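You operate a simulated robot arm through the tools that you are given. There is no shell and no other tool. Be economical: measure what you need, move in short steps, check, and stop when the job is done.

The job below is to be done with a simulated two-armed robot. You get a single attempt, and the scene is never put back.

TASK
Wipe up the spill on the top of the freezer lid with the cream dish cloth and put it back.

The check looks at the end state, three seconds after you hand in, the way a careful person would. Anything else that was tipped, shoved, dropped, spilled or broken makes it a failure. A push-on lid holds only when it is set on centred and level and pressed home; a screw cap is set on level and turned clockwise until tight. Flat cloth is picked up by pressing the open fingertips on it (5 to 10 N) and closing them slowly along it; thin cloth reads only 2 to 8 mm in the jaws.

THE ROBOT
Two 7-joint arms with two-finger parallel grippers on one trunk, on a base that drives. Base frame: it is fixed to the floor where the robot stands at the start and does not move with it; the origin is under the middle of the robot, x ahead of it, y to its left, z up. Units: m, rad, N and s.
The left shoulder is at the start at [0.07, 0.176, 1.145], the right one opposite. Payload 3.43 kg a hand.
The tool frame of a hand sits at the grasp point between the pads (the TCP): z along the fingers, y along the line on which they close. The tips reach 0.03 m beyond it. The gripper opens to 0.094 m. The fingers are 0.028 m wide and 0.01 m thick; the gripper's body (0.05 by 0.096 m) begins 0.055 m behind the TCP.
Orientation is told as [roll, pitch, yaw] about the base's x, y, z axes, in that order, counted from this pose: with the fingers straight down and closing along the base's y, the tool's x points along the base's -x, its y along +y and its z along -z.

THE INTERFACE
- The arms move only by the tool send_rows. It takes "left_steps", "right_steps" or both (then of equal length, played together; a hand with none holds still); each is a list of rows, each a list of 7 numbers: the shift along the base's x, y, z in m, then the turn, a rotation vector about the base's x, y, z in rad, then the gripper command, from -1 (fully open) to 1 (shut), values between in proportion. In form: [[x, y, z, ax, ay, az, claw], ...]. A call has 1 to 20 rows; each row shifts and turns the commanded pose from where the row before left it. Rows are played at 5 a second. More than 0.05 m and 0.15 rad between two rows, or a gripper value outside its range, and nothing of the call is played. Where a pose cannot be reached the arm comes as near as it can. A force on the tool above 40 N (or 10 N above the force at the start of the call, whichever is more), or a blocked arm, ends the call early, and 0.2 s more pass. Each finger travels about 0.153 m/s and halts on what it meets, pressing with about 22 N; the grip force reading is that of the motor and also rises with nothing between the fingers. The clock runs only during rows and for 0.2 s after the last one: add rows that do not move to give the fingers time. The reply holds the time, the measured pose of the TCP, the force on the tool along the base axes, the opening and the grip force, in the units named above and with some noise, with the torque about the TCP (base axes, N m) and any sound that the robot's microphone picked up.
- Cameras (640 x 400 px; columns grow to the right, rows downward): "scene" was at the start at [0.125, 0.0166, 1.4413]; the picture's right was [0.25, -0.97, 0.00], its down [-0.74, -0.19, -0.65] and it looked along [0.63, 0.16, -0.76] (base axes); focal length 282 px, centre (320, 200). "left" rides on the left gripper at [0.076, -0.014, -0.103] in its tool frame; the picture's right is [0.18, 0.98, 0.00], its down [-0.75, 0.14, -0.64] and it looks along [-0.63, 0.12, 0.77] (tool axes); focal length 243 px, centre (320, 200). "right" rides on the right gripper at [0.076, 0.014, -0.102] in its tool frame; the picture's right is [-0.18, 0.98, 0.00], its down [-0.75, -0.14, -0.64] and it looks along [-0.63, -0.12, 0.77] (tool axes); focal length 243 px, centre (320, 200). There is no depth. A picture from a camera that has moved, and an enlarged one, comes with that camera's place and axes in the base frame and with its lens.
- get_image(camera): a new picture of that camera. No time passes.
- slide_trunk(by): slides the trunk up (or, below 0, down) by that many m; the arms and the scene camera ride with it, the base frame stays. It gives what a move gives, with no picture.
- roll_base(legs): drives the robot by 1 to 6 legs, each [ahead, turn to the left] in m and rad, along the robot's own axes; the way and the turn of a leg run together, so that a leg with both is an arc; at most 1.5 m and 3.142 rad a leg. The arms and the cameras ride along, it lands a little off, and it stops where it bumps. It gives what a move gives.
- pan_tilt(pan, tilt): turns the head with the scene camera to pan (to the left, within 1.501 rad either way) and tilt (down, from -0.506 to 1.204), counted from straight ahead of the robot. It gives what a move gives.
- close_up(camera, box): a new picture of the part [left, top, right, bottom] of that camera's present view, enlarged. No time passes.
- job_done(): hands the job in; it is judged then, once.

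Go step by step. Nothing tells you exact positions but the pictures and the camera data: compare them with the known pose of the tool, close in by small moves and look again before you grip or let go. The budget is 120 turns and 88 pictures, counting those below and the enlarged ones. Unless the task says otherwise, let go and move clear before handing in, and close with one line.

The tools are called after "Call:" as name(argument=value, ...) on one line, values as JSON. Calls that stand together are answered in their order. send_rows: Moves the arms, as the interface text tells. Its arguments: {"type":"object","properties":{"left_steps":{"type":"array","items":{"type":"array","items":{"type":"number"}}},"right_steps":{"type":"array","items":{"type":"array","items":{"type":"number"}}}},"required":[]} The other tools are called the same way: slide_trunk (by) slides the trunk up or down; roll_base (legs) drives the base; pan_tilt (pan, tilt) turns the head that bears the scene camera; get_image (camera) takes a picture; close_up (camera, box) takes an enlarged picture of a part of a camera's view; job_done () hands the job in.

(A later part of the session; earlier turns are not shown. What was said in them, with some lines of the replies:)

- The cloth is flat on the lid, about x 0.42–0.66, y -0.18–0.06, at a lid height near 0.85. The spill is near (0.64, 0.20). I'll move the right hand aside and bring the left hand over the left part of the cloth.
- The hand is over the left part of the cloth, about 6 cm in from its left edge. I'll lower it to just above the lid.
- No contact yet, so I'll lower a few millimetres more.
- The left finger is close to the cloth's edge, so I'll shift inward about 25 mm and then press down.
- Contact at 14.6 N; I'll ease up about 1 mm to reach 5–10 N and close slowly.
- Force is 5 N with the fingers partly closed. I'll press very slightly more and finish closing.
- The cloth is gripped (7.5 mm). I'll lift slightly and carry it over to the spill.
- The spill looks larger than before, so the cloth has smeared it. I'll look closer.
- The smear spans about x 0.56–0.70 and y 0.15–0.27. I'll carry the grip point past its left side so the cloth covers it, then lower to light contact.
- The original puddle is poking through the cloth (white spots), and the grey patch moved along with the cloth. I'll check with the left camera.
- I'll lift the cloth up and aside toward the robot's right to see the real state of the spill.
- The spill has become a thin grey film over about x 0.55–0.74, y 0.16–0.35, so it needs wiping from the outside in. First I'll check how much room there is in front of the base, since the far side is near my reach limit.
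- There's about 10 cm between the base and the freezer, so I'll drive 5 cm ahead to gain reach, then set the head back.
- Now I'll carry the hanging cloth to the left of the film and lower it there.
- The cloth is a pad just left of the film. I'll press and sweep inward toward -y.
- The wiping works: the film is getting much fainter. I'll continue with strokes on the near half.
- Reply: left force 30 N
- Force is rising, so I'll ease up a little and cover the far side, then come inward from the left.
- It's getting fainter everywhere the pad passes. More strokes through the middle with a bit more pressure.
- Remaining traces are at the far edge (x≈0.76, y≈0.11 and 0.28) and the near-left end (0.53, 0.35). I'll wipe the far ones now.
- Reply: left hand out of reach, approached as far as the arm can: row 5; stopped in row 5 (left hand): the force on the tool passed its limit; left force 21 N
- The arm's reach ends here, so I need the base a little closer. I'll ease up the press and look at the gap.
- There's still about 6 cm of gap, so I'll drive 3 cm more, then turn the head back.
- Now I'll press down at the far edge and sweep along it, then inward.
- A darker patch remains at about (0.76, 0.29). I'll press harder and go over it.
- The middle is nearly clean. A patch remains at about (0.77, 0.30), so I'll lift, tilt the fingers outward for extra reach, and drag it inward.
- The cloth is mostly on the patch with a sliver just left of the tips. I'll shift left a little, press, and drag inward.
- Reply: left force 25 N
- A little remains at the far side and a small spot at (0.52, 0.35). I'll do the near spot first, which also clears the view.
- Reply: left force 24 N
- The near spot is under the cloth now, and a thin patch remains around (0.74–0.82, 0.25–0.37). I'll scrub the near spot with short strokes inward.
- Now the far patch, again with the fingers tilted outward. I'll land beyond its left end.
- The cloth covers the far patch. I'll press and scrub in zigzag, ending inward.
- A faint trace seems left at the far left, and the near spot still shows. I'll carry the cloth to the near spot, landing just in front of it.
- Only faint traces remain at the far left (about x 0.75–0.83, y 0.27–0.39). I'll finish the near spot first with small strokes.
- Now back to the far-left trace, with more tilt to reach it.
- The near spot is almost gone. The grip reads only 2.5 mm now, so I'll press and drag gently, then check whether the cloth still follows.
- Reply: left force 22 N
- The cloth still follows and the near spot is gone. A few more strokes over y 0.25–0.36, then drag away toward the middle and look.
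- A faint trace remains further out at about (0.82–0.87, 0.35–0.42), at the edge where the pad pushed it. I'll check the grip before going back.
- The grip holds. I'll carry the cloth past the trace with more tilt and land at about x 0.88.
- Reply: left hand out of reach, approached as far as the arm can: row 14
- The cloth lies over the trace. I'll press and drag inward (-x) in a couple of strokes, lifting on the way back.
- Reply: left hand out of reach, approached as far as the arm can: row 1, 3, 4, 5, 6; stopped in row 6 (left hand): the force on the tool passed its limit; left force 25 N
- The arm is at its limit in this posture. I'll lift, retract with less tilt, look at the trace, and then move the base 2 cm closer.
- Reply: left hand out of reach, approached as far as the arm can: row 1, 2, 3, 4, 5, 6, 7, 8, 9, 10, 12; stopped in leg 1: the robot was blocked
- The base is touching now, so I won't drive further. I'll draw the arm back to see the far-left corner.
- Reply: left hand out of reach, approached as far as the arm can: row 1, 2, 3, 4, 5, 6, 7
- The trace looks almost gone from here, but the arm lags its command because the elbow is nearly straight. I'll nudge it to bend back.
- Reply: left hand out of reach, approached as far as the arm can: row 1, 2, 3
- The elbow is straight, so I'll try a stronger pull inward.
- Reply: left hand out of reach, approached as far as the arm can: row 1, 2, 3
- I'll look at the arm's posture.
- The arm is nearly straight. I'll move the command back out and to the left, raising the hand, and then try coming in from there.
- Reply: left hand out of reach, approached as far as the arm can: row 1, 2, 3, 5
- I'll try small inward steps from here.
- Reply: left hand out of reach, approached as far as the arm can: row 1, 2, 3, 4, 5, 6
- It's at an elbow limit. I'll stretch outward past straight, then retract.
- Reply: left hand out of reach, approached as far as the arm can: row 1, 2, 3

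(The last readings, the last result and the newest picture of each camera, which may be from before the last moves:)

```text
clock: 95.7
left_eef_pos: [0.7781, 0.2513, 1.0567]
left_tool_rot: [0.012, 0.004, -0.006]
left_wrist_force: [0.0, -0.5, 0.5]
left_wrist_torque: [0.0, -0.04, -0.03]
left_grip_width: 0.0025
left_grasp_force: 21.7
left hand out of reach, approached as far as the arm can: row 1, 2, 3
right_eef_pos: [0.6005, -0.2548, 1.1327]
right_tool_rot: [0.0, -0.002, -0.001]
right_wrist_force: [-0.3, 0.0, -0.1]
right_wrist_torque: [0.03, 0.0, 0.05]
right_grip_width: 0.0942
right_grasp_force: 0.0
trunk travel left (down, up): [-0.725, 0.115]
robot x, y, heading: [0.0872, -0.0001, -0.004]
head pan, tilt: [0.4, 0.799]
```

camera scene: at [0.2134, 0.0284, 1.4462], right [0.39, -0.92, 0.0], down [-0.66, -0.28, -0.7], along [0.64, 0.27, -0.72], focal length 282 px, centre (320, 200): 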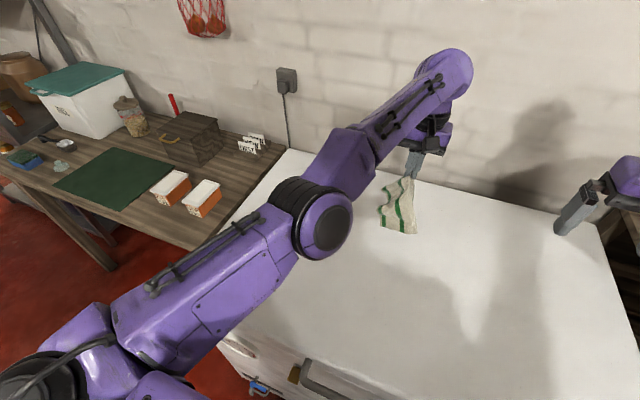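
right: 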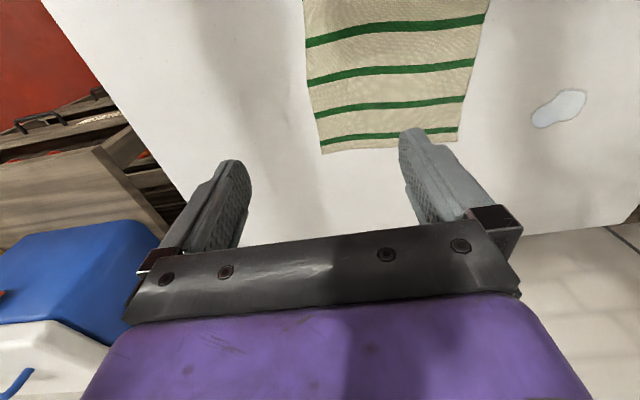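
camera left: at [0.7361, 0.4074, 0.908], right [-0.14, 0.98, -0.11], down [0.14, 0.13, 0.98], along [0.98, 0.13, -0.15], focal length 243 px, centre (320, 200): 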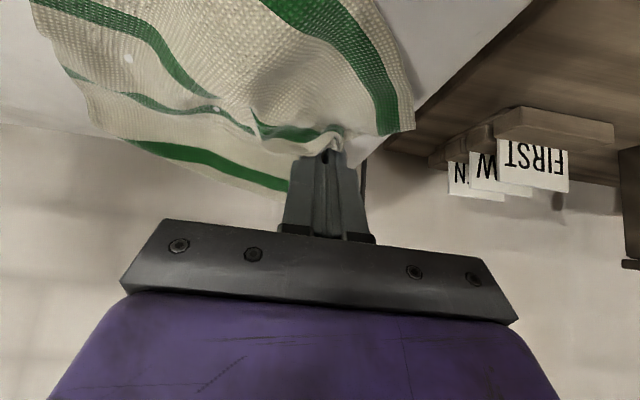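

Call:
send_rows(left_steps=[[-0.04, 0, 0, 0, 0, 0, 1], [-0.04, 0, 0, 0, 0, 0, 1], [-0.04, 0, 0, 0, 0, 0, 1], [-0.04, 0, 0, 0, 0, 0, 1], [-0.03, 0, 0, 0, 0, 0, 1], [0, 0, 0, 0, 0, 0, 1]])

```text
clock: 97.1
left_eef_pos: [0.7713, 0.2547, 1.0783]
left_tool_rot: [0.014, 0.006, -0.005]
left_wrist_force: [-0.7, 0.2, -0.2]
left_wrist_torque: [0.01, -0.01, -0.05]
left_grip_width: 0.0025
left_grasp_force: 21.9
left hand out of reach, approached as far as the arm can: row 1, 2, 3, 4, 5
right_eef_pos: [0.601, -0.2551, 1.1322]
right_tool_rot: [0.0, -0.002, -0.003]
right_wrist_force: [-0.6, 0.2, 0.2]
right_wrist_torque: [-0.02, 0.03, -0.02]
right_grip_width: 0.0942
right_grasp_force: 0.1
trunk travel left (down, up): [-0.725, 0.115]
robot x, y, heading: [0.0888, -0.0011, -0.003]
head pan, tilt: [0.4, 0.799]
```

The elbow folds when the hand moves down, and I had been moving up, which locks it. I'll move down and inward.

Call:
send_rows(left_steps=[[0.0, 0, -0.04, 0, 0, 0, 1], [0, 0, -0.04, 0, 0, 0, 1], [-0.01, 0, -0.04, 0, 0, 0, 1], [-0.02, 0, 0, 0, 0, 0, 1], [0, 0, 0, 0, 0, 0, 1]])

```text
clock: 98.3
left_eef_pos: [0.784, 0.2552, 0.9595]
left_tool_rot: [0.013, 0.008, -0.004]
left_wrist_force: [0.2, 0.5, -0.1]
left_wrist_torque: [-0.03, 0.01, 0.0]
left_grip_width: 0.0025
left_grasp_force: 22.0
left hand out of reach, approached as far as the arm can: row 1, 2, 3, 4
right_eef_pos: [0.6005, -0.2547, 1.133]
right_tool_rot: [0.0, 0.0, -0.003]
right_wrist_force: [0.0, 0.7, 0.1]
right_wrist_torque: [-0.02, 0.02, 0.01]
right_grip_width: 0.094
right_grasp_force: 0.1
trunk travel left (down, up): [-0.725, 0.115]
robot x, y, heading: [0.0857, -0.0018, -0.002]
head pan, tilt: [0.4, 0.799]
```

The inward pull was holding it at the limit. I'll first stretch outward and up, then go straight down along the reach limit, and only then retract.

Call:
send_rows(left_steps=[[0.04, 0, 0.02, 0, 0, 0, 1], [0.04, 0, 0.02, 0, 0, 0, 1], [0.04, 0, 0.02, 0, 0, 0, 1], [0.045, 0, 0.02, 0, 0, 0, 1], [0.04, 0, 0.01, 0, 0, 0, 1], [0, 0, 0, 0, 0, 0, 1], [-0.02, 0, -0.04, 0, 0, 0, 1], [0, 0, -0.045, 0, 0, 0, 1], [0, 0, -0.03, 0, 0, 0, 1], [-0.01, 0, 0, 0, 0, 0, 1], [-0.02, 0, 0, 0, 0, 0, 1], [-0.02, 0, 0, 0, 0, 0, 1], [-0.02, 0, 0, 0, 0, 0, 1], [0, 0, 0, 0, 0, 0, 1]])

```text
clock: 100.7
left_eef_pos: [0.7565, 0.269, 0.8817]
left_tool_rot: [0.013, -0.021, -0.007]
left_wrist_force: [-4.1, -3.4, 16.7]
left_wrist_torque: [-0.1, 0.06, 0.01]
left_grip_width: 0.0024
left_grasp_force: 21.9
left hand out of reach, approached as far as the arm can: row 1, 2, 3, 4, 5, 7, 9
right_eef_pos: [0.5982, -0.2566, 1.1325]
right_tool_rot: [0.001, -0.002, -0.003]
right_wrist_force: [0.6, 0.2, 0.1]
right_wrist_torque: [0.01, 0.02, 0.0]
right_grip_width: 0.0937
right_grasp_force: 0.0
trunk travel left (down, up): [-0.725, 0.115]
robot x, y, heading: [0.0881, -0.0, -0.007]
head pan, tilt: [0.4, 0.799]
stopped in row 12 (left hand): the force on the tool passed its limit (the readings are from after the stop); the commanded pose is now the measured one
```

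Unlocked: it moved inward and only pressed on the lid a bit hard. I'll lift slightly while retracting.

Call:
send_rows(left_steps=[[-0.01, 0, 0.01, 0, 0, 0, 1], [-0.03, 0, 0.01, 0, 0, 0, 1], [-0.03, 0, 0.01, 0, 0, 0, 1], [-0.03, -0.02, 0.01, 0, 0, 0, 1], [-0.03, -0.03, 0, 0, 0, 0, 1], [-0.03, -0.03, 0, 0, 0, 0, 1], [-0.02, -0.03, 0, 0, 0, 0, 1], [0, -0.03, 0, 0, 0, 0, 1], [0, -0.03, 0, 0, 0, 0, 1], [0, 0, 0, 0, 0, 0, 1]])

Call:
pan_tilt(pan=0.5, tilt=0.75)

Call:
get_image(camera="scene")

```text
clock: 102.9
left_eef_pos: [0.574, 0.0999, 0.9172]
left_tool_rot: [0.013, -0.015, -0.002]
left_wrist_force: [-0.1, 0.5, -0.4]
left_wrist_torque: [-0.02, 0.0, 0.01]
left_grip_width: 0.0027
left_grasp_force: 21.9
right_eef_pos: [0.6001, -0.2553, 1.1318]
right_tool_rot: [0.0, -0.002, -0.004]
right_wrist_force: [0.2, -0.4, 0.5]
right_wrist_torque: [0.0, -0.01, 0.03]
right_grip_width: 0.0937
right_grasp_force: 0.0
trunk travel left (down, up): [-0.725, 0.115]
robot x, y, heading: [0.0882, -0.0013, -0.003]
head pan, tilt: [0.4, 0.799]
```

```text
clock: 103.6
left_eef_pos: [0.5759, 0.0998, 0.9171]
left_tool_rot: [0.013, -0.013, -0.005]
left_wrist_force: [-0.1, -0.4, 0.1]
left_wrist_torque: [0.04, 0.0, -0.02]
left_grip_width: 0.0024
left_grasp_force: 22.0
right_eef_pos: [0.6013, -0.2557, 1.1332]
right_tool_rot: [0.0, -0.002, -0.003]
right_wrist_force: [0.4, -0.3, -0.7]
right_wrist_torque: [0.0, 0.01, -0.01]
right_grip_width: 0.0939
right_grasp_force: 0.0
trunk travel left (down, up): [-0.725, 0.115]
robot x, y, heading: [0.0908, -0.0045, -0.005]
head pan, tilt: [0.499, 0.75]
```

```text
34 pictures are left
camera scene: at [0.2118, 0.0368, 1.4502], right [0.48, -0.88, 0.0], down [-0.6, -0.32, -0.73], along [0.64, 0.35, -0.68], focal length 282 px, centre (320, 200)
```

scene: 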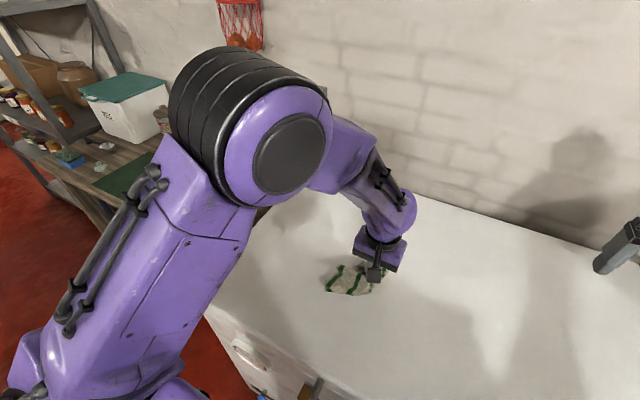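

The arm is recovered. I'll move it right over the cloth's home area so the far-left corner comes into view.

Call:
send_rows(left_steps=[[-0.01, -0.02, 0.03, 0, 0, 0, 1], [-0.01, -0.03, 0.03, 0, 0, 0, 1], [-0.01, -0.03, 0.03, 0, 0, 0, 1], [0, -0.03, 0.03, 0, 0, 0, 1], [0, -0.03, 0.03, 0, 0, 0, 1], [0, -0.03, 0.02, 0, 0, 0, 1], [0, 0, 0, 0, 0, 0, 1]])

Call:
get_image(camera="scene")

Call:
get_image(camera="left")

```text
clock: 105.2
left_eef_pos: [0.5516, -0.0653, 1.0997]
left_tool_rot: [-0.019, -0.016, 0.013]
left_wrist_force: [0.6, -0.3, -0.5]
left_wrist_torque: [0.0, -0.02, -0.01]
left_grip_width: 0.0023
left_grasp_force: 21.7
right_eef_pos: [0.6007, -0.2557, 1.1334]
right_tool_rot: [0.0, -0.003, -0.003]
right_wrist_force: [1.0, 0.3, 0.2]
right_wrist_torque: [0.01, -0.04, -0.05]
right_grip_width: 0.0942
right_grasp_force: 0.1
trunk travel left (down, up): [-0.725, 0.115]
robot x, y, heading: [0.0902, 0.0005, -0.009]
head pan, tilt: [0.499, 0.75]
```

```text
33 pictures are left
camera scene: at [0.2118, 0.0366, 1.4502], right [0.48, -0.88, 0.0], down [-0.6, -0.32, -0.73], along [0.64, 0.35, -0.68], focal length 282 px, centre (320, 200)
```

scene: 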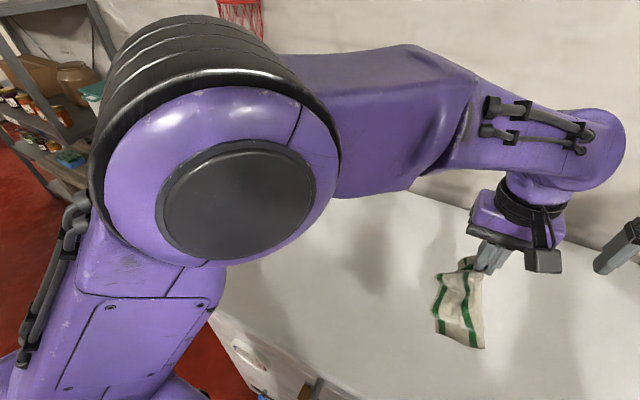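

```text
32 pictures are left
camera left: at [0.475, -0.0807, 1.2013], right [-0.2, 0.98, -0.02], down [0.74, 0.16, 0.65], along [0.64, 0.11, -0.76], focal length 243 px, centre (320, 200)
```

left: 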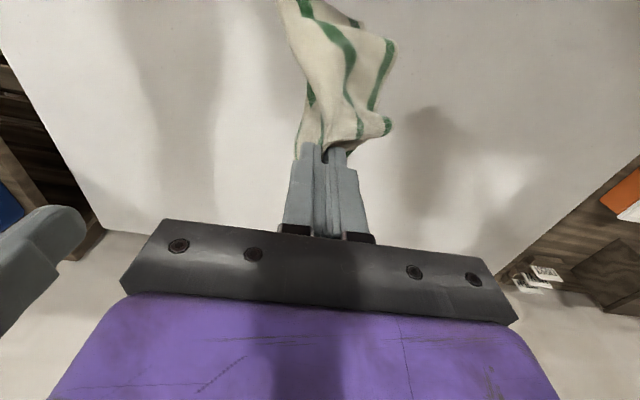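

The left camera sees past the hand toward the corner, so I'll enlarge that part.

Call:
close_up(camera="left", box=[370, 130, 570, 280])

```text
2.67 times, centred on (470, 205) of left
camera zoom: at [0.475, -0.0807, 1.2013], right [-0.2, 0.98, -0.02], down [0.74, 0.16, 0.65], along [0.64, 0.11, -0.76], focal length 647 px, centre (-80, 187)
```

zoom: 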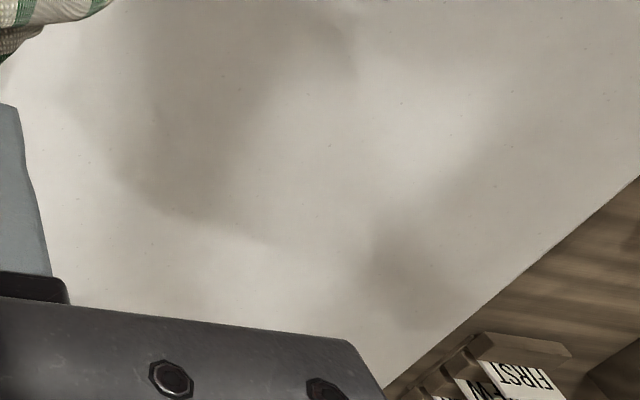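

That area looks clean now. Next I'll move the right hand further aside, then lay the cloth back: its free end touches at about y -0.18 and is drawn to the left as I lower it.

Call:
send_rows(right_steps=[[0, -0.02, 0.01, 0, 0, 0, -1], [0, -0.02, 0.01, 0, 0, 0, -1], [0, -0.02, 0.01, 0, 0, 0, -1], [0, -0.02, 0.01, 0, 0, 0, -1], [0, -0.02, 0.01, 0, 0, 0, -1], [0, -0.02, 0, 0, 0, 0, -1], [0, 0, 0, 0, 0, 0, -1], [0, 0, 0, 0, 0, 0, -1], [0, 0, 0, 0, 0, 0, -1], [0, 0, 0, 0, 0, 0, -1], [0, 0, 0, 0, 0, 0, -1], [0, 0, 0, 0, 0, 0, -1]], left_steps=[[0, 0, 0, 0, 0, 0, 1], [0, 0, 0, 0, 0, 0, 1], [0, 0, 0, 0, 0, 0, 1], [0, 0, 0, 0, 0, 0, 1], [0, 0, 0.01, 0, 0, 0, 1], [-0.003, -0.02, 0.01, 0, 0, 0, 1], [-0.003, -0.02, 0.01, 0, 0, 0, 1], [-0.003, -0.02, 0, 0, 0, 0, 1], [0, -0.02, 0, 0, 0, 0, 1], [0, -0.02, 0, 0, 0, 0, 1], [0, -0.01, 0, 0, 0, 0, 1], [0, 0, 0, 0, 0, 0, 1]])

Call:
pan_tilt(pan=0.0, tilt=0.95)

Call:
get_image(camera="scene")

```text
clock: 108.0
left_eef_pos: [0.5602, -0.1642, 1.1335]
left_tool_rot: [-0.026, -0.008, 0.046]
left_wrist_force: [0.3, 0.6, -0.2]
left_wrist_torque: [0.02, -0.01, 0.0]
left_grip_width: 0.0025
left_grasp_force: 21.8
right_eef_pos: [0.601, -0.3765, 1.1813]
right_tool_rot: [-0.002, -0.003, -0.001]
right_wrist_force: [-0.7, 0.1, -0.7]
right_wrist_torque: [0.02, -0.01, 0.0]
right_grip_width: 0.0939
right_grasp_force: 0.1
trunk travel left (down, up): [-0.725, 0.115]
robot x, y, heading: [0.0879, -0.0006, -0.008]
head pan, tilt: [0.499, 0.75]
stopped in row 12 (left hand): the arm was blocked; the commanded pose is now the measured one
```

```text
clock: 108.9
left_eef_pos: [0.5585, -0.1627, 1.1339]
left_tool_rot: [-0.025, -0.01, 0.046]
left_wrist_force: [0.2, 0.7, -0.6]
left_wrist_torque: [-0.02, 0.0, -0.06]
left_grip_width: 0.0025
left_grasp_force: 21.5
right_eef_pos: [0.6013, -0.3749, 1.1825]
right_tool_rot: [0.0, -0.002, -0.004]
right_wrist_force: [-0.3, -0.2, -1.0]
right_wrist_torque: [0.0, -0.03, 0.0]
right_grip_width: 0.0939
right_grasp_force: 0.1
trunk travel left (down, up): [-0.725, 0.115]
robot x, y, heading: [0.0858, -0.0002, -0.001]
head pan, tilt: [0.0, 0.949]
```

```text
30 pictures are left
camera scene: at [0.2116, -0.0031, 1.4347], right [0.0, -1.0, 0.0], down [-0.81, 0.0, -0.58], along [0.58, 0.0, -0.81], focal length 282 px, centre (320, 200)
```

scene: 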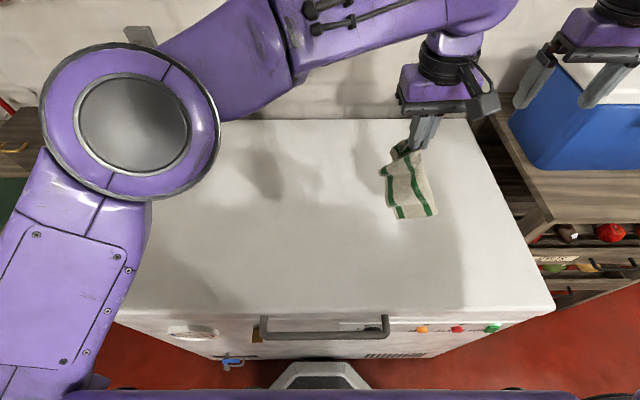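

The cloth hangs over the right part of its home spot. I'll lower it while drawing left.

Call:
send_rows(left_steps=[[0, 0.005, -0.025, 0, 0, -0.02, 1], [0, 0.005, -0.025, 0, 0, -0.02, 1], [-0.002, 0.018, -0.022, 0, 0, 0, 1], [-0.002, 0.018, -0.022, 0, 0, 0, 1], [-0.002, 0.018, -0.022, 0, 0, 0, 1], [-0.002, 0.02, -0.022, 0, 0, 0, 1], [-0.002, 0.02, -0.022, 0, 0, 0, 1], [-0.002, 0.02, -0.022, 0, 0, 0, 1], [-0.002, 0.022, -0.022, 0, 0, 0, 1], [0, 0.022, -0.02, 0, 0, 0, 1], [0, 0.022, -0.018, 0, 0, 0, 1], [0, 0.005, -0.002, 0, 0, 0, 1], [0, 0, 0, 0, 0, 0, 1]])

Call:
get_image(camera="scene")

Call:
get_image(camera="left")

```text
clock: 111.7
left_eef_pos: [0.5424, 0.0302, 0.8873]
left_tool_rot: [-0.022, -0.01, 0.001]
left_wrist_force: [0.5, -0.1, -0.2]
left_wrist_torque: [-0.01, 0.01, 0.02]
left_grip_width: 0.0024
left_grasp_force: 21.4
right_eef_pos: [0.6013, -0.3754, 1.1821]
right_tool_rot: [0.0, -0.002, -0.006]
right_wrist_force: [-0.1, -0.7, -0.4]
right_wrist_torque: [-0.01, -0.01, -0.02]
right_grip_width: 0.0941
right_grasp_force: 0.1
trunk travel left (down, up): [-0.725, 0.115]
robot x, y, heading: [0.0917, -0.0032, -0.001]
head pan, tilt: [0.0, 0.949]
```

```text
29 pictures are left
camera scene: at [0.2116, -0.0035, 1.4347], right [0.0, -1.0, 0.0], down [-0.81, 0.0, -0.58], along [0.58, 0.0, -0.81], focal length 282 px, centre (320, 200)
```

scene: 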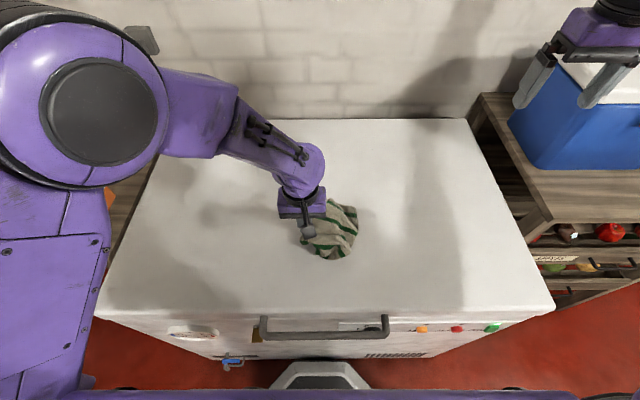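

```text
28 pictures are left
camera left: at [0.465, 0.0172, 0.9896], right [-0.18, 0.98, -0.02], down [0.75, 0.16, 0.65], along [0.64, 0.1, -0.76], focal length 243 px, centre (320, 200)
```

left: 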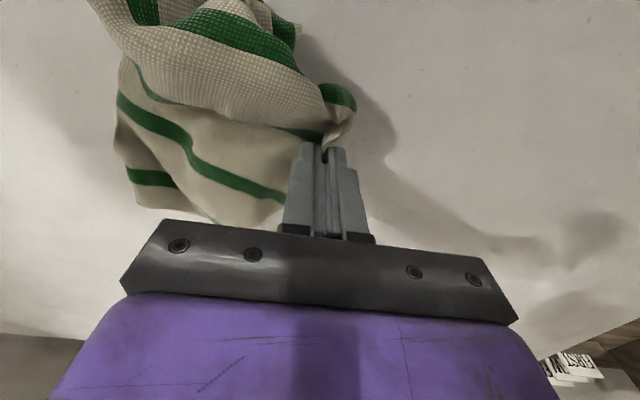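

The cloth is back on its spot in a loose bunch. I'll touch it down, let go, and move up and away so I can see both cloth and lid.

Call:
send_rows(left_steps=[[0, 0, -0.004, 0, 0, 0, 1], [0, 0, 0, 0, 0, 0, 0.6], [0, 0, 0, 0, 0, 0, 0.2], [0, 0, 0, 0, 0, 0, 0.2], [0, 0, 0.02, 0, 0, 0, 0.2], [0, 0, 0.04, 0, 0, 0, 0], [0, 0.02, 0.04, 0, 0, 0, -0.3], [-0.03, 0.03, 0.02, 0, 0, 0, -0.3], [-0.03, 0.035, 0, 0, 0, 0, -0.3], [-0.03, 0.035, 0, 0, 0, 0, -0.3], [-0.03, 0.035, 0, 0, 0, 0, -0.3], [-0.03, 0.035, 0, 0, 0, 0, -0.3], [0, 0.04, 0, 0, 0, 0, -0.3], [0, 0.04, 0, 0, 0, 0, -0.3], [0, 0, 0, 0, 0, 0, -0.3]])

Call:
get_image(camera="scene")

Call:
get_image(camera="left")

```text
clock: 114.9
left_eef_pos: [0.4081, 0.2978, 1.0096]
left_tool_rot: [-0.02, -0.01, 0.002]
left_wrist_force: [-0.3, -0.8, 0.8]
left_wrist_torque: [0.02, -0.01, 0.0]
left_grip_width: 0.061
left_grasp_force: 0.0
left hand out of reach, approached as far as the arm can: row 12
right_eef_pos: [0.6004, -0.3778, 1.1808]
right_tool_rot: [0.002, -0.002, -0.004]
right_wrist_force: [0.0, -0.5, -1.4]
right_wrist_torque: [0.05, -0.01, -0.01]
right_grip_width: 0.0941
right_grasp_force: 0.1
trunk travel left (down, up): [-0.725, 0.115]
robot x, y, heading: [0.0886, -0.0003, -0.006]
head pan, tilt: [0.0, 0.949]
```

```text
27 pictures are left
camera scene: at [0.2118, -0.005, 1.4347], right [0.0, -1.0, 0.0], down [-0.81, 0.0, -0.58], along [0.58, 0.0, -0.81], focal length 282 px, centre (320, 200)
```

scene: 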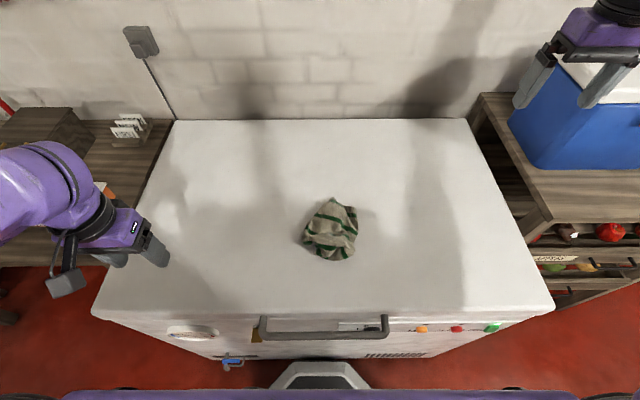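

```text
26 pictures are left
camera left: at [0.3314, 0.2838, 1.1109], right [-0.19, 0.98, -0.02], down [0.75, 0.16, 0.65], along [0.64, 0.1, -0.76], focal length 243 px, centre (320, 200)
```

left: 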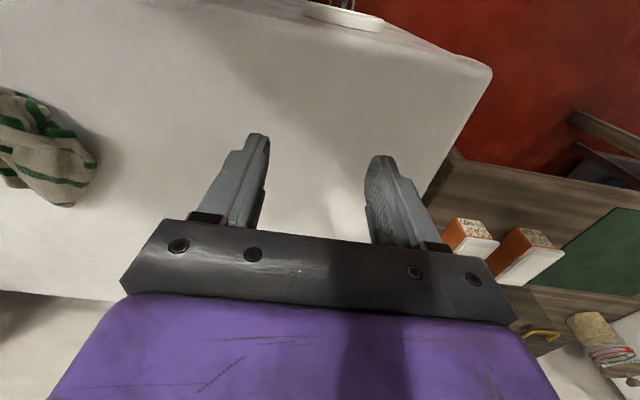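

Now I'll enlarge the left half of the lid to check for any remaining film.

Call:
close_up(camera="scene", box=[130, 115, 290, 215])

Call:
close_up(camera="scene", box=[250, 150, 410, 280])

```text
4.00 times, centred on (210, 165) of scene
camera zoom: at [0.2118, -0.005, 1.4347], right [0.0, -1.0, 0.0], down [-0.81, 0.0, -0.58], along [0.58, 0.0, -0.81], focal length 1127 px, centre (760, 340)
```

zoom: 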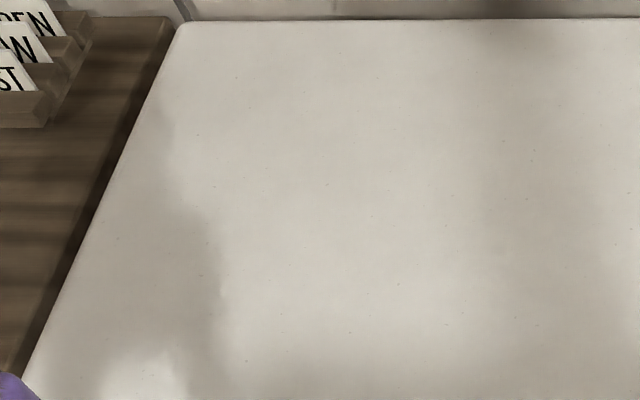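

```text
3.08 times, centred on (330, 215) of scene
camera zoom: at [0.2118, -0.005, 1.4347], right [0.0, -1.0, 0.0], down [-0.81, 0.0, -0.58], along [0.58, 0.0, -0.81], focal length 867 px, centre (289, 154)
```

zoom: 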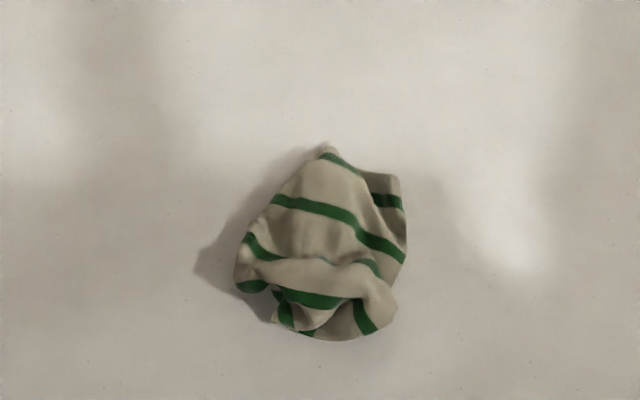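

The lid is clean. The cloth is bunched and about 3 cm left of its old centre, so I'll use the right hand to pinch its right side and draw it out to the right.

Call:
send_rows(right_steps=[[-0.003, 0.035, -0.02, 0, 0, 0, -0.3], [-0.003, 0.035, -0.02, 0, 0, 0, -0.3], [-0.003, 0.035, -0.02, 0, 0, 0, -0.3], [-0.003, 0.035, -0.02, 0, 0, 0, -0.3], [-0.003, 0.035, -0.03, 0, 0, 0, -0.3], [-0.003, 0.035, -0.03, 0, 0, 0, -0.3], [-0.003, 0.035, -0.03, 0, 0, 0, -0.3], [-0.003, 0.035, -0.03, 0, 0, 0, -0.3], [0, 0.015, -0.03, 0, 0, 0, -0.3], [0, 0, 0, 0, 0, 0, -0.3]])

Call:
get_image(camera="right")

```text
clock: 117.1
left_eef_pos: [0.4082, 0.299, 1.0108]
left_tool_rot: [-0.021, -0.012, 0.0]
left_wrist_force: [-0.7, 0.9, 0.3]
left_wrist_torque: [0.02, -0.01, 0.02]
left_grip_width: 0.0613
left_grasp_force: 0.0
right_eef_pos: [0.5741, -0.0832, 0.9517]
right_tool_rot: [0.0, -0.003, -0.004]
right_wrist_force: [0.3, -0.3, -0.2]
right_wrist_torque: [-0.01, -0.03, 0.04]
right_grip_width: 0.0609
right_grasp_force: 0.1
trunk travel left (down, up): [-0.725, 0.115]
robot x, y, heading: [0.0882, -0.0031, -0.004]
head pan, tilt: [0.0, 0.949]
```

```text
23 pictures are left
camera right: at [0.4966, -0.068, 1.0544], right [0.19, 0.98, 0.0], down [0.75, -0.14, 0.64], along [0.63, -0.12, -0.77], focal length 243 px, centre (320, 200)
```

right: 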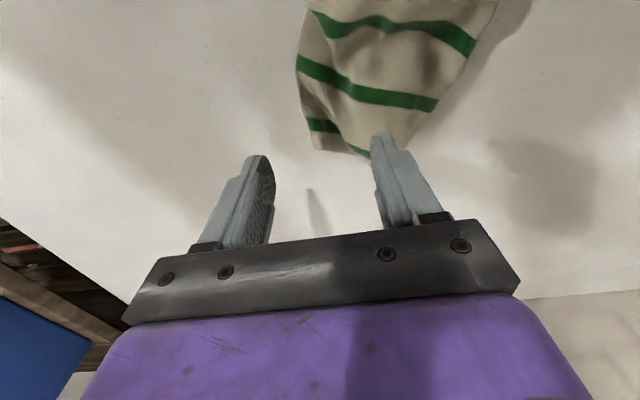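

The cloth's right edge lies at about y -0.09. I'll set the fingers astride it and lower.

Call:
send_rows(right_steps=[[-0.012, 0.004, -0.02, 0, 0, 0, -0.3], [0, 0, -0.02, 0, 0, 0, -0.3], [0, 0, -0.02, 0, 0, 0, -0.3], [0, 0, -0.006, 0, 0, 0, -0.3], [0, 0, -0.004, 0, 0, 0, -0.3], [0, 0, 0, 0, 0, 0, -0.3]])

Call:
get_image(camera="right")

```text
clock: 118.5
left_eef_pos: [0.4085, 0.2992, 1.0094]
left_tool_rot: [-0.024, -0.011, 0.0]
left_wrist_force: [-0.8, -0.6, 0.7]
left_wrist_torque: [0.0, -0.04, 0.02]
left_grip_width: 0.0611
left_grasp_force: 0.1
right_eef_pos: [0.5631, -0.0768, 0.8828]
right_tool_rot: [0.001, -0.003, -0.002]
right_wrist_force: [-0.6, -0.1, 7.3]
right_wrist_torque: [0.27, 0.09, 0.0]
right_grip_width: 0.0613
right_grasp_force: 0.4
trunk travel left (down, up): [-0.725, 0.115]
robot x, y, heading: [0.0908, -0.0025, -0.006]
head pan, tilt: [0.0, 0.949]
```

```text
22 pictures are left
camera right: at [0.4867, -0.062, 0.9848], right [0.19, 0.98, 0.0], down [0.75, -0.14, 0.64], along [0.63, -0.12, -0.76], focal length 243 px, centre (320, 200)
```

right: 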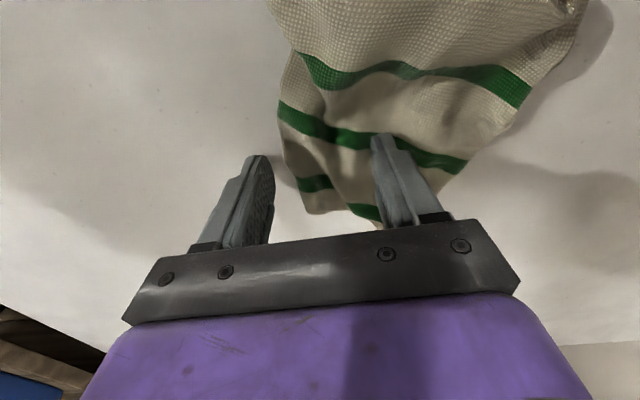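

The left finger is on the cloth and the right one is just outside its edge, at 7 N. I'll close slowly.

Call:
send_rows(right_steps=[[0, 0, -0.001, 0, 0, 0, -0.2], [0, 0, -0.001, 0, 0, 0, -0.05], [0, 0, 0, 0, 0, 0, 0.1], [0, 0, 0, 0, 0, 0, 0.25], [0, 0, 0, 0, 0, 0, 0.4], [0, 0, 0, 0, 0, 0, 0.55], [0, 0, 0, 0, 0, 0, 0.7], [0, 0, 0, 0, 0, 0, 0.85], [0, 0, 0, 0, 0, 0, 1], [0, 0, 0, 0, 0, 0, 1]])

Call:
get_image(camera="right")

```text
clock: 120.7
left_eef_pos: [0.4059, 0.2998, 1.0096]
left_tool_rot: [-0.026, -0.013, 0.003]
left_wrist_force: [0.1, 0.2, 0.2]
left_wrist_torque: [0.0, 0.02, 0.0]
left_grip_width: 0.0611
left_grasp_force: 0.0
right_eef_pos: [0.5633, -0.0756, 0.8822]
right_tool_rot: [-0.001, -0.005, -0.004]
right_wrist_force: [0.2, 4.3, 21.7]
right_wrist_torque: [0.29, -0.04, -0.01]
right_grip_width: 0.005
right_grasp_force: 21.9
trunk travel left (down, up): [-0.725, 0.115]
robot x, y, heading: [0.0896, -0.0001, -0.002]
head pan, tilt: [0.0, 0.949]
```

```text
21 pictures are left
camera right: at [0.4852, -0.0611, 0.9839], right [0.19, 0.98, 0.0], down [0.75, -0.14, 0.65], along [0.63, -0.12, -0.76], focal length 243 px, centre (320, 200)
```

right: 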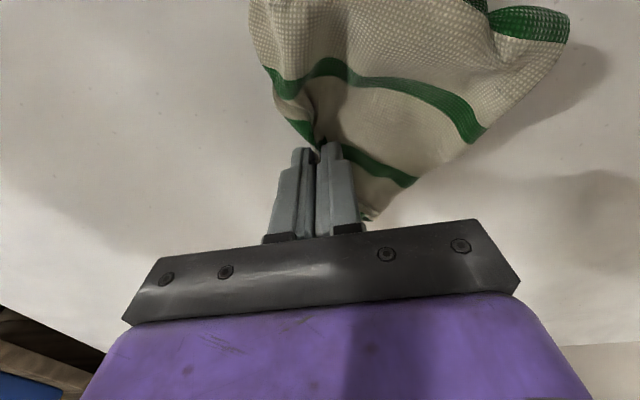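

The edge is pinched. I'll draw it gently toward the right, just above the lid.

Call:
send_rows(right_steps=[[0, 0, 0.005, 0, 0, 0, 1], [0.003, -0.015, 0.002, 0, 0, 0, 1], [0.003, -0.015, 0, 0, 0, 0, 1], [0.003, -0.015, 0, 0, 0, 0, 1], [0.003, -0.015, 0, 0, 0, 0, 1], [0.003, -0.015, 0, 0, 0, 0, 1], [0, -0.015, 0, 0, 0, 0, 1], [0, 0, 0, 0, 0, 0, 1]])

Call:
get_image(camera="scene")

```text
clock: 122.5
left_eef_pos: [0.4075, 0.2993, 1.0097]
left_tool_rot: [-0.023, -0.01, 0.002]
left_wrist_force: [-0.6, 0.0, -0.3]
left_wrist_torque: [-0.01, -0.02, -0.03]
left_grip_width: 0.0608
left_grasp_force: 0.0
right_eef_pos: [0.5798, -0.1659, 0.8866]
right_tool_rot: [0.0, -0.001, -0.004]
right_wrist_force: [-0.3, 0.6, 0.7]
right_wrist_torque: [0.02, 0.03, -0.03]
right_grip_width: 0.0043
right_grasp_force: 22.1
trunk travel left (down, up): [-0.725, 0.115]
robot x, y, heading: [0.09, -0.0013, -0.008]
head pan, tilt: [0.0, 0.949]
```

```text
20 pictures are left
camera scene: at [0.2116, -0.0023, 1.4347], right [0.0, -1.0, 0.0], down [-0.81, 0.0, -0.58], along [0.58, 0.0, -0.81], focal length 282 px, centre (320, 200)
```

scene: 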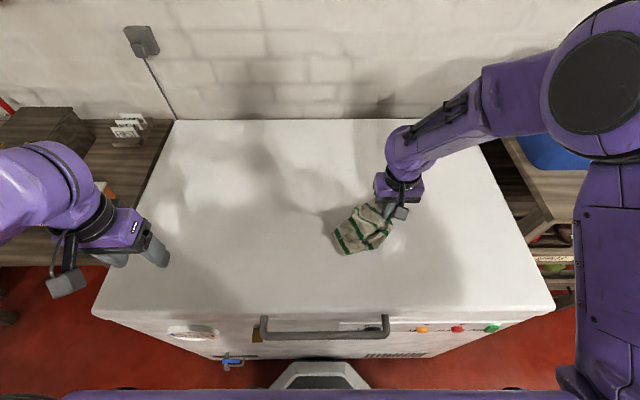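

The cloth follows as a bunch. Earlier, trailing it low over a long stretch spread it well, so I'll carry it left, then trail it back right to its place.

Call:
send_rows(right_steps=[[0, 0.01, 0.045, 0, 0, 0, 1], [0, 0.01, 0.045, 0, 0, 0, 1], [0, 0.02, 0.045, 0, 0, 0, 1], [0, 0.03, 0.03, 0, 0, 0, 1], [-0.005, 0.035, 0, 0, 0, 0, 1], [-0.005, 0.035, 0, 0, 0, 0, 1], [-0.005, 0.035, 0, 0, 0, 0, 1], [-0.005, 0.035, 0, 0, 0, 0, 1], [-0.005, 0.035, 0, 0, 0, 0, 1], [-0.005, 0.03, 0, 0, 0, 0, 1], [0, 0.02, 0, 0, 0, 0, 1], [0, 0, 0, 0, 0, 0, 1], [0, 0, 0, 0, 0, 0, 1]])

Call:
get_image(camera="scene")

```text
clock: 125.5
left_eef_pos: [0.4074, 0.2988, 1.009]
left_tool_rot: [-0.022, -0.011, 0.001]
left_wrist_force: [0.5, -0.1, -0.2]
left_wrist_torque: [0.01, 0.01, 0.0]
left_grip_width: 0.0609
left_grasp_force: 0.1
right_eef_pos: [0.5764, 0.1083, 1.0851]
right_tool_rot: [0.088, -0.001, -0.074]
right_wrist_force: [0.0, -1.1, -0.6]
right_wrist_torque: [0.01, 0.0, 0.01]
right_grip_width: 0.0044
right_grasp_force: 22.0
trunk travel left (down, up): [-0.725, 0.115]
robot x, y, heading: [0.094, 0.0007, -0.008]
head pan, tilt: [0.0, 0.949]
stopped in row 13 (right hand): the arm was blocked; the commanded pose is now the measured one
```

```text
19 pictures are left
camera scene: at [0.2118, -0.0028, 1.4347], right [0.0, -1.0, 0.0], down [-0.81, 0.0, -0.58], along [0.58, 0.0, -0.81], focal length 282 px, centre (320, 200)
```

scene: 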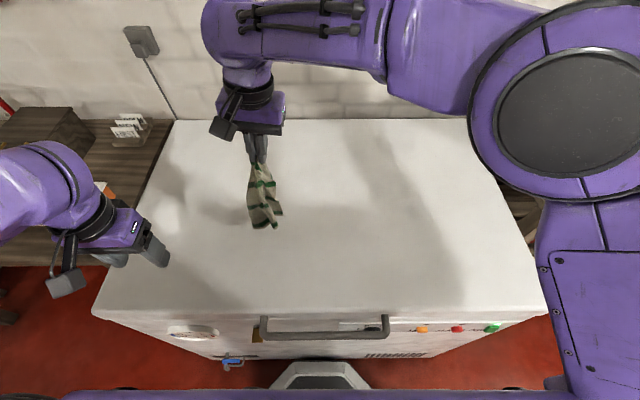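

It's hanging free now. I'll lower it and trail it back to the right.

Call:
send_rows(right_steps=[[0, -0.005, -0.035, -0.03, 0, 0.025, 1], [0, -0.005, -0.035, -0.03, 0, 0.025, 1], [0, -0.01, -0.03, -0.028, 0, 0.024, 1], [-0.003, -0.023, -0.012, 0, 0, 0, 1], [-0.003, -0.025, -0.01, 0, 0, 0, 1], [-0.003, -0.025, -0.01, 0, 0, 0, 1], [-0.003, -0.025, -0.01, 0, 0, 0, 1], [-0.003, -0.025, -0.008, 0, 0, 0, 1], [-0.003, -0.025, -0.008, 0, 0, 0, 1], [-0.003, -0.025, -0.008, 0, 0, 0, 1], [-0.003, -0.025, -0.008, 0, 0, 0, 1], [-0.003, -0.025, -0.008, 0, 0, 0, 1], [-0.003, -0.025, -0.008, 0, 0, 0, 1], [0, -0.01, -0.004, 0, 0, 0, 1], [0, 0, 0, 0, 0, 0, 1]])

Call:
get_image(camera="scene")

```text
clock: 128.7
left_eef_pos: [0.4074, 0.2985, 1.0091]
left_tool_rot: [-0.024, -0.009, 0.001]
left_wrist_force: [-0.5, -0.9, 0.8]
left_wrist_torque: [-0.03, 0.02, -0.02]
left_grip_width: 0.0612
left_grasp_force: 0.1
right_eef_pos: [0.5437, -0.169, 0.8883]
right_tool_rot: [-0.007, -0.004, 0.007]
right_wrist_force: [1.4, -0.1, 0.5]
right_wrist_torque: [-0.01, -0.01, 0.0]
right_grip_width: 0.0042
right_grasp_force: 22.1
trunk travel left (down, up): [-0.725, 0.115]
robot x, y, heading: [0.0859, 0.0003, -0.002]
head pan, tilt: [0.0, 0.949]
```

```text
18 pictures are left
camera scene: at [0.2115, -0.0024, 1.4347], right [0.0, -1.0, 0.0], down [-0.81, 0.0, -0.58], along [0.58, 0.0, -0.81], focal length 282 px, centre (320, 200)
```

scene: 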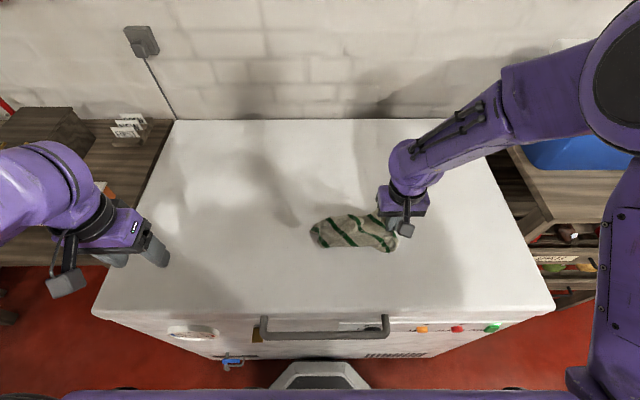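

The cloth now lies spread along y from about -0.16 to 0.03, centred on its old place. I'll release it and back off.

Call:
send_rows(right_steps=[[0, 0, -0.004, 0, 0, 0, 1], [0, 0, 0, 0, 0, 0, 0.6], [0, 0, 0, 0, 0, 0, 0.3], [0, 0, 0, 0, 0, 0, 0.3], [0, 0, 0.02, 0, 0, 0, 0.3], [0, 0, 0.04, 0, 0, 0, 0], [0, -0.01, 0.045, 0, 0, 0, -0.5], [0, -0.02, 0.045, 0, 0, 0, -1], [0, -0.03, 0.04, 0, 0, 0, -1], [0, -0.03, 0.03, 0, 0, 0, -1], [0, -0.03, 0, 0, 0, 0, -1], [0, 0, 0, 0, 0, 0, -1]])

Call:
get_image(camera="scene")

Call:
close_up(camera="scene", box=[230, 150, 470, 300])

```text
clock: 131.3
left_eef_pos: [0.4083, 0.3007, 1.0092]
left_tool_rot: [-0.024, -0.011, 0.002]
left_wrist_force: [-0.1, 0.2, -0.4]
left_wrist_torque: [-0.02, 0.03, -0.02]
left_grip_width: 0.0608
left_grasp_force: 0.1
right_eef_pos: [0.5442, -0.2869, 1.1072]
right_tool_rot: [-0.009, -0.005, 0.005]
right_wrist_force: [-0.4, 0.7, -1.1]
right_wrist_torque: [-0.01, 0.05, 0.03]
right_grip_width: 0.0939
right_grasp_force: 0.2
trunk travel left (down, up): [-0.725, 0.115]
robot x, y, heading: [0.089, -0.0012, -0.003]
head pan, tilt: [0.0, 0.949]
```

```text
17 pictures are left
camera scene: at [0.2113, 0.0002, 1.4347], right [0.0, -1.0, 0.0], down [-0.81, 0.0, -0.58], along [0.58, 0.0, -0.81], focal length 282 px, centre (320, 200)
```

scene: 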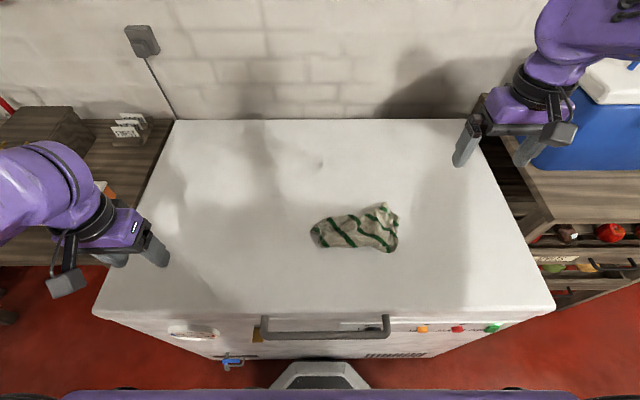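

```text
2.67 times, centred on (350, 225) of scene
camera zoom: at [0.2113, 0.0002, 1.4347], right [0.0, -1.0, 0.0], down [-0.81, 0.0, -0.58], along [0.58, 0.0, -0.81], focal length 751 px, centre (240, 133)
```

zoom: 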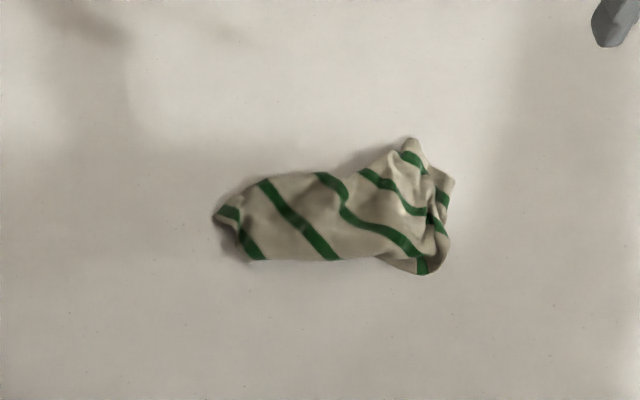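

The cloth is back in place. I'll check the lid around a small dark mark near (319, 163) and the left half once more.

Call:
close_up(camera="scene", box=[240, 115, 400, 215])

Call:
close_up(camera="scene", box=[110, 115, 310, 265])

```text
4.00 times, centred on (320, 165) of scene
camera zoom: at [0.2113, 0.0002, 1.4347], right [0.0, -1.0, 0.0], down [-0.81, 0.0, -0.58], along [0.58, 0.0, -0.81], focal length 1127 px, centre (320, 340)
```

zoom: 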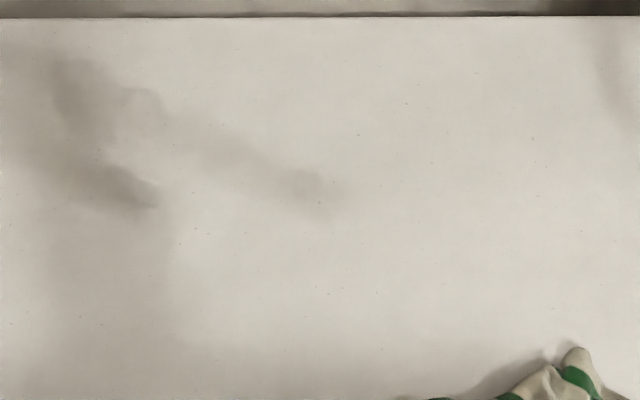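

```text
2.67 times, centred on (210, 190) of scene
camera zoom: at [0.2113, 0.0002, 1.4347], right [0.0, -1.0, 0.0], down [-0.81, 0.0, -0.58], along [0.58, 0.0, -0.81], focal length 751 px, centre (613, 227)
```

zoom: 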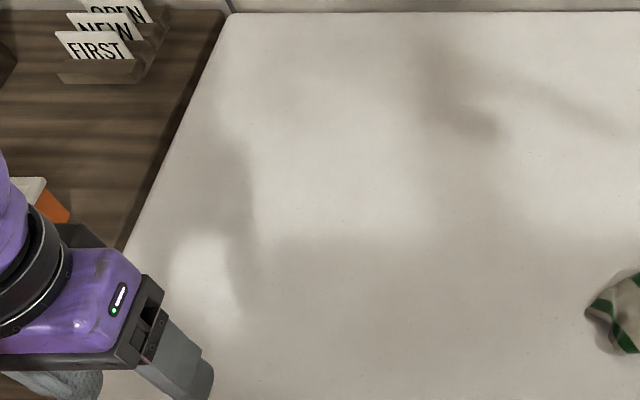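

Only shadows remain. I'll back the base off the freezer a little and check the spot the left hand was hiding.

Call:
roll_base(legs=[[-0.08, 0]])

Call:
get_image(camera="left")

Call:
get_image(camera="scene")

```text
clock: 132.4
left_eef_pos: [0.329, 0.3, 1.009]
left_tool_rot: [-0.022, -0.009, -0.001]
left_wrist_force: [0.6, 0.1, 0.1]
left_wrist_torque: [0.0, -0.02, 0.01]
left_grip_width: 0.0611
left_grasp_force: 0.0
right_eef_pos: [0.4642, -0.2897, 1.1052]
right_tool_rot: [-0.006, -0.005, 0.006]
right_wrist_force: [0.1, 0.5, 0.2]
right_wrist_torque: [0.0, -0.02, -0.01]
right_grip_width: 0.094
right_grasp_force: 0.1
trunk travel left (down, up): [-0.725, 0.115]
robot x, y, heading: [0.0089, 0.0019, -0.003]
head pan, tilt: [0.0, 0.949]
```

```text
13 pictures are left
camera left: at [0.252, 0.2855, 1.1104], right [-0.18, 0.98, -0.02], down [0.75, 0.16, 0.65], along [0.64, 0.1, -0.76], focal length 243 px, centre (320, 200)
```

left: 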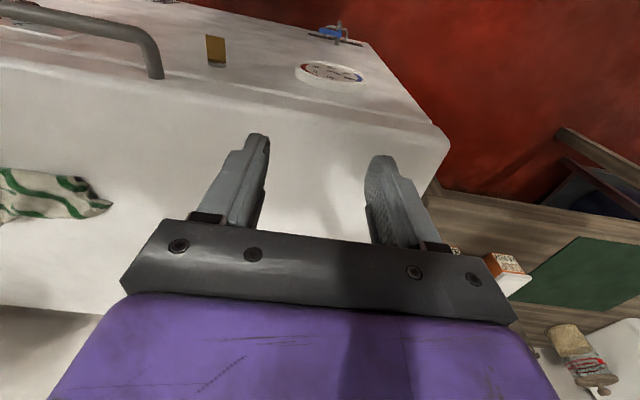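

```text
12 pictures are left
camera scene: at [0.132, -0.0024, 1.4346], right [0.0, -1.0, 0.0], down [-0.81, 0.0, -0.58], along [0.58, 0.0, -0.81], focal length 282 px, centre (320, 200)
```

scene: 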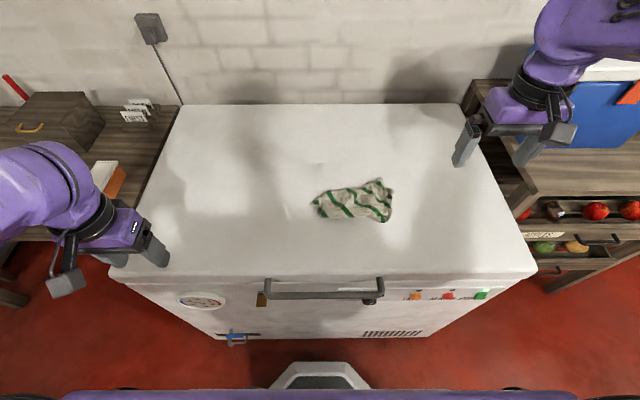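

The lid looks clean from here. One last close-up beside the cloth and on the left area.

Call:
close_up(camera="scene", box=[260, 140, 420, 250])

Call:
close_up(camera="scene", box=[130, 100, 310, 220])

```text
3.64 times, centred on (340, 195) of scene
camera zoom: at [0.132, -0.0024, 1.4346], right [0.0, -1.0, 0.0], down [-0.81, 0.0, -0.58], along [0.58, 0.0, -0.81], focal length 1024 px, centre (247, 218)
```

zoom: 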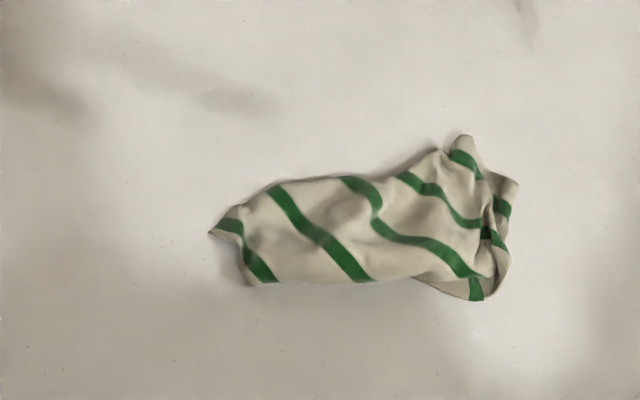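

```text
3.33 times, centred on (220, 160) of scene
camera zoom: at [0.132, -0.0024, 1.4346], right [0.0, -1.0, 0.0], down [-0.81, 0.0, -0.58], along [0.58, 0.0, -0.81], focal length 939 px, centre (653, 333)
```

zoom: 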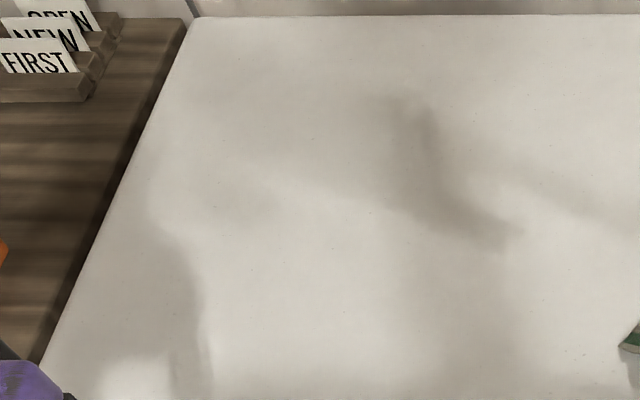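

The lid shows no film, the cloth is back on its spot, and both hands are clear, so I'm handing in.

Call:
job_done()

```text
The job is handed in.
```

I wiped up the spill and put the cream cloth back, centred on its original spot; it lies loosely folded rather than flat. The base lightly bumped the freezer once, and nothing in view looked moved.
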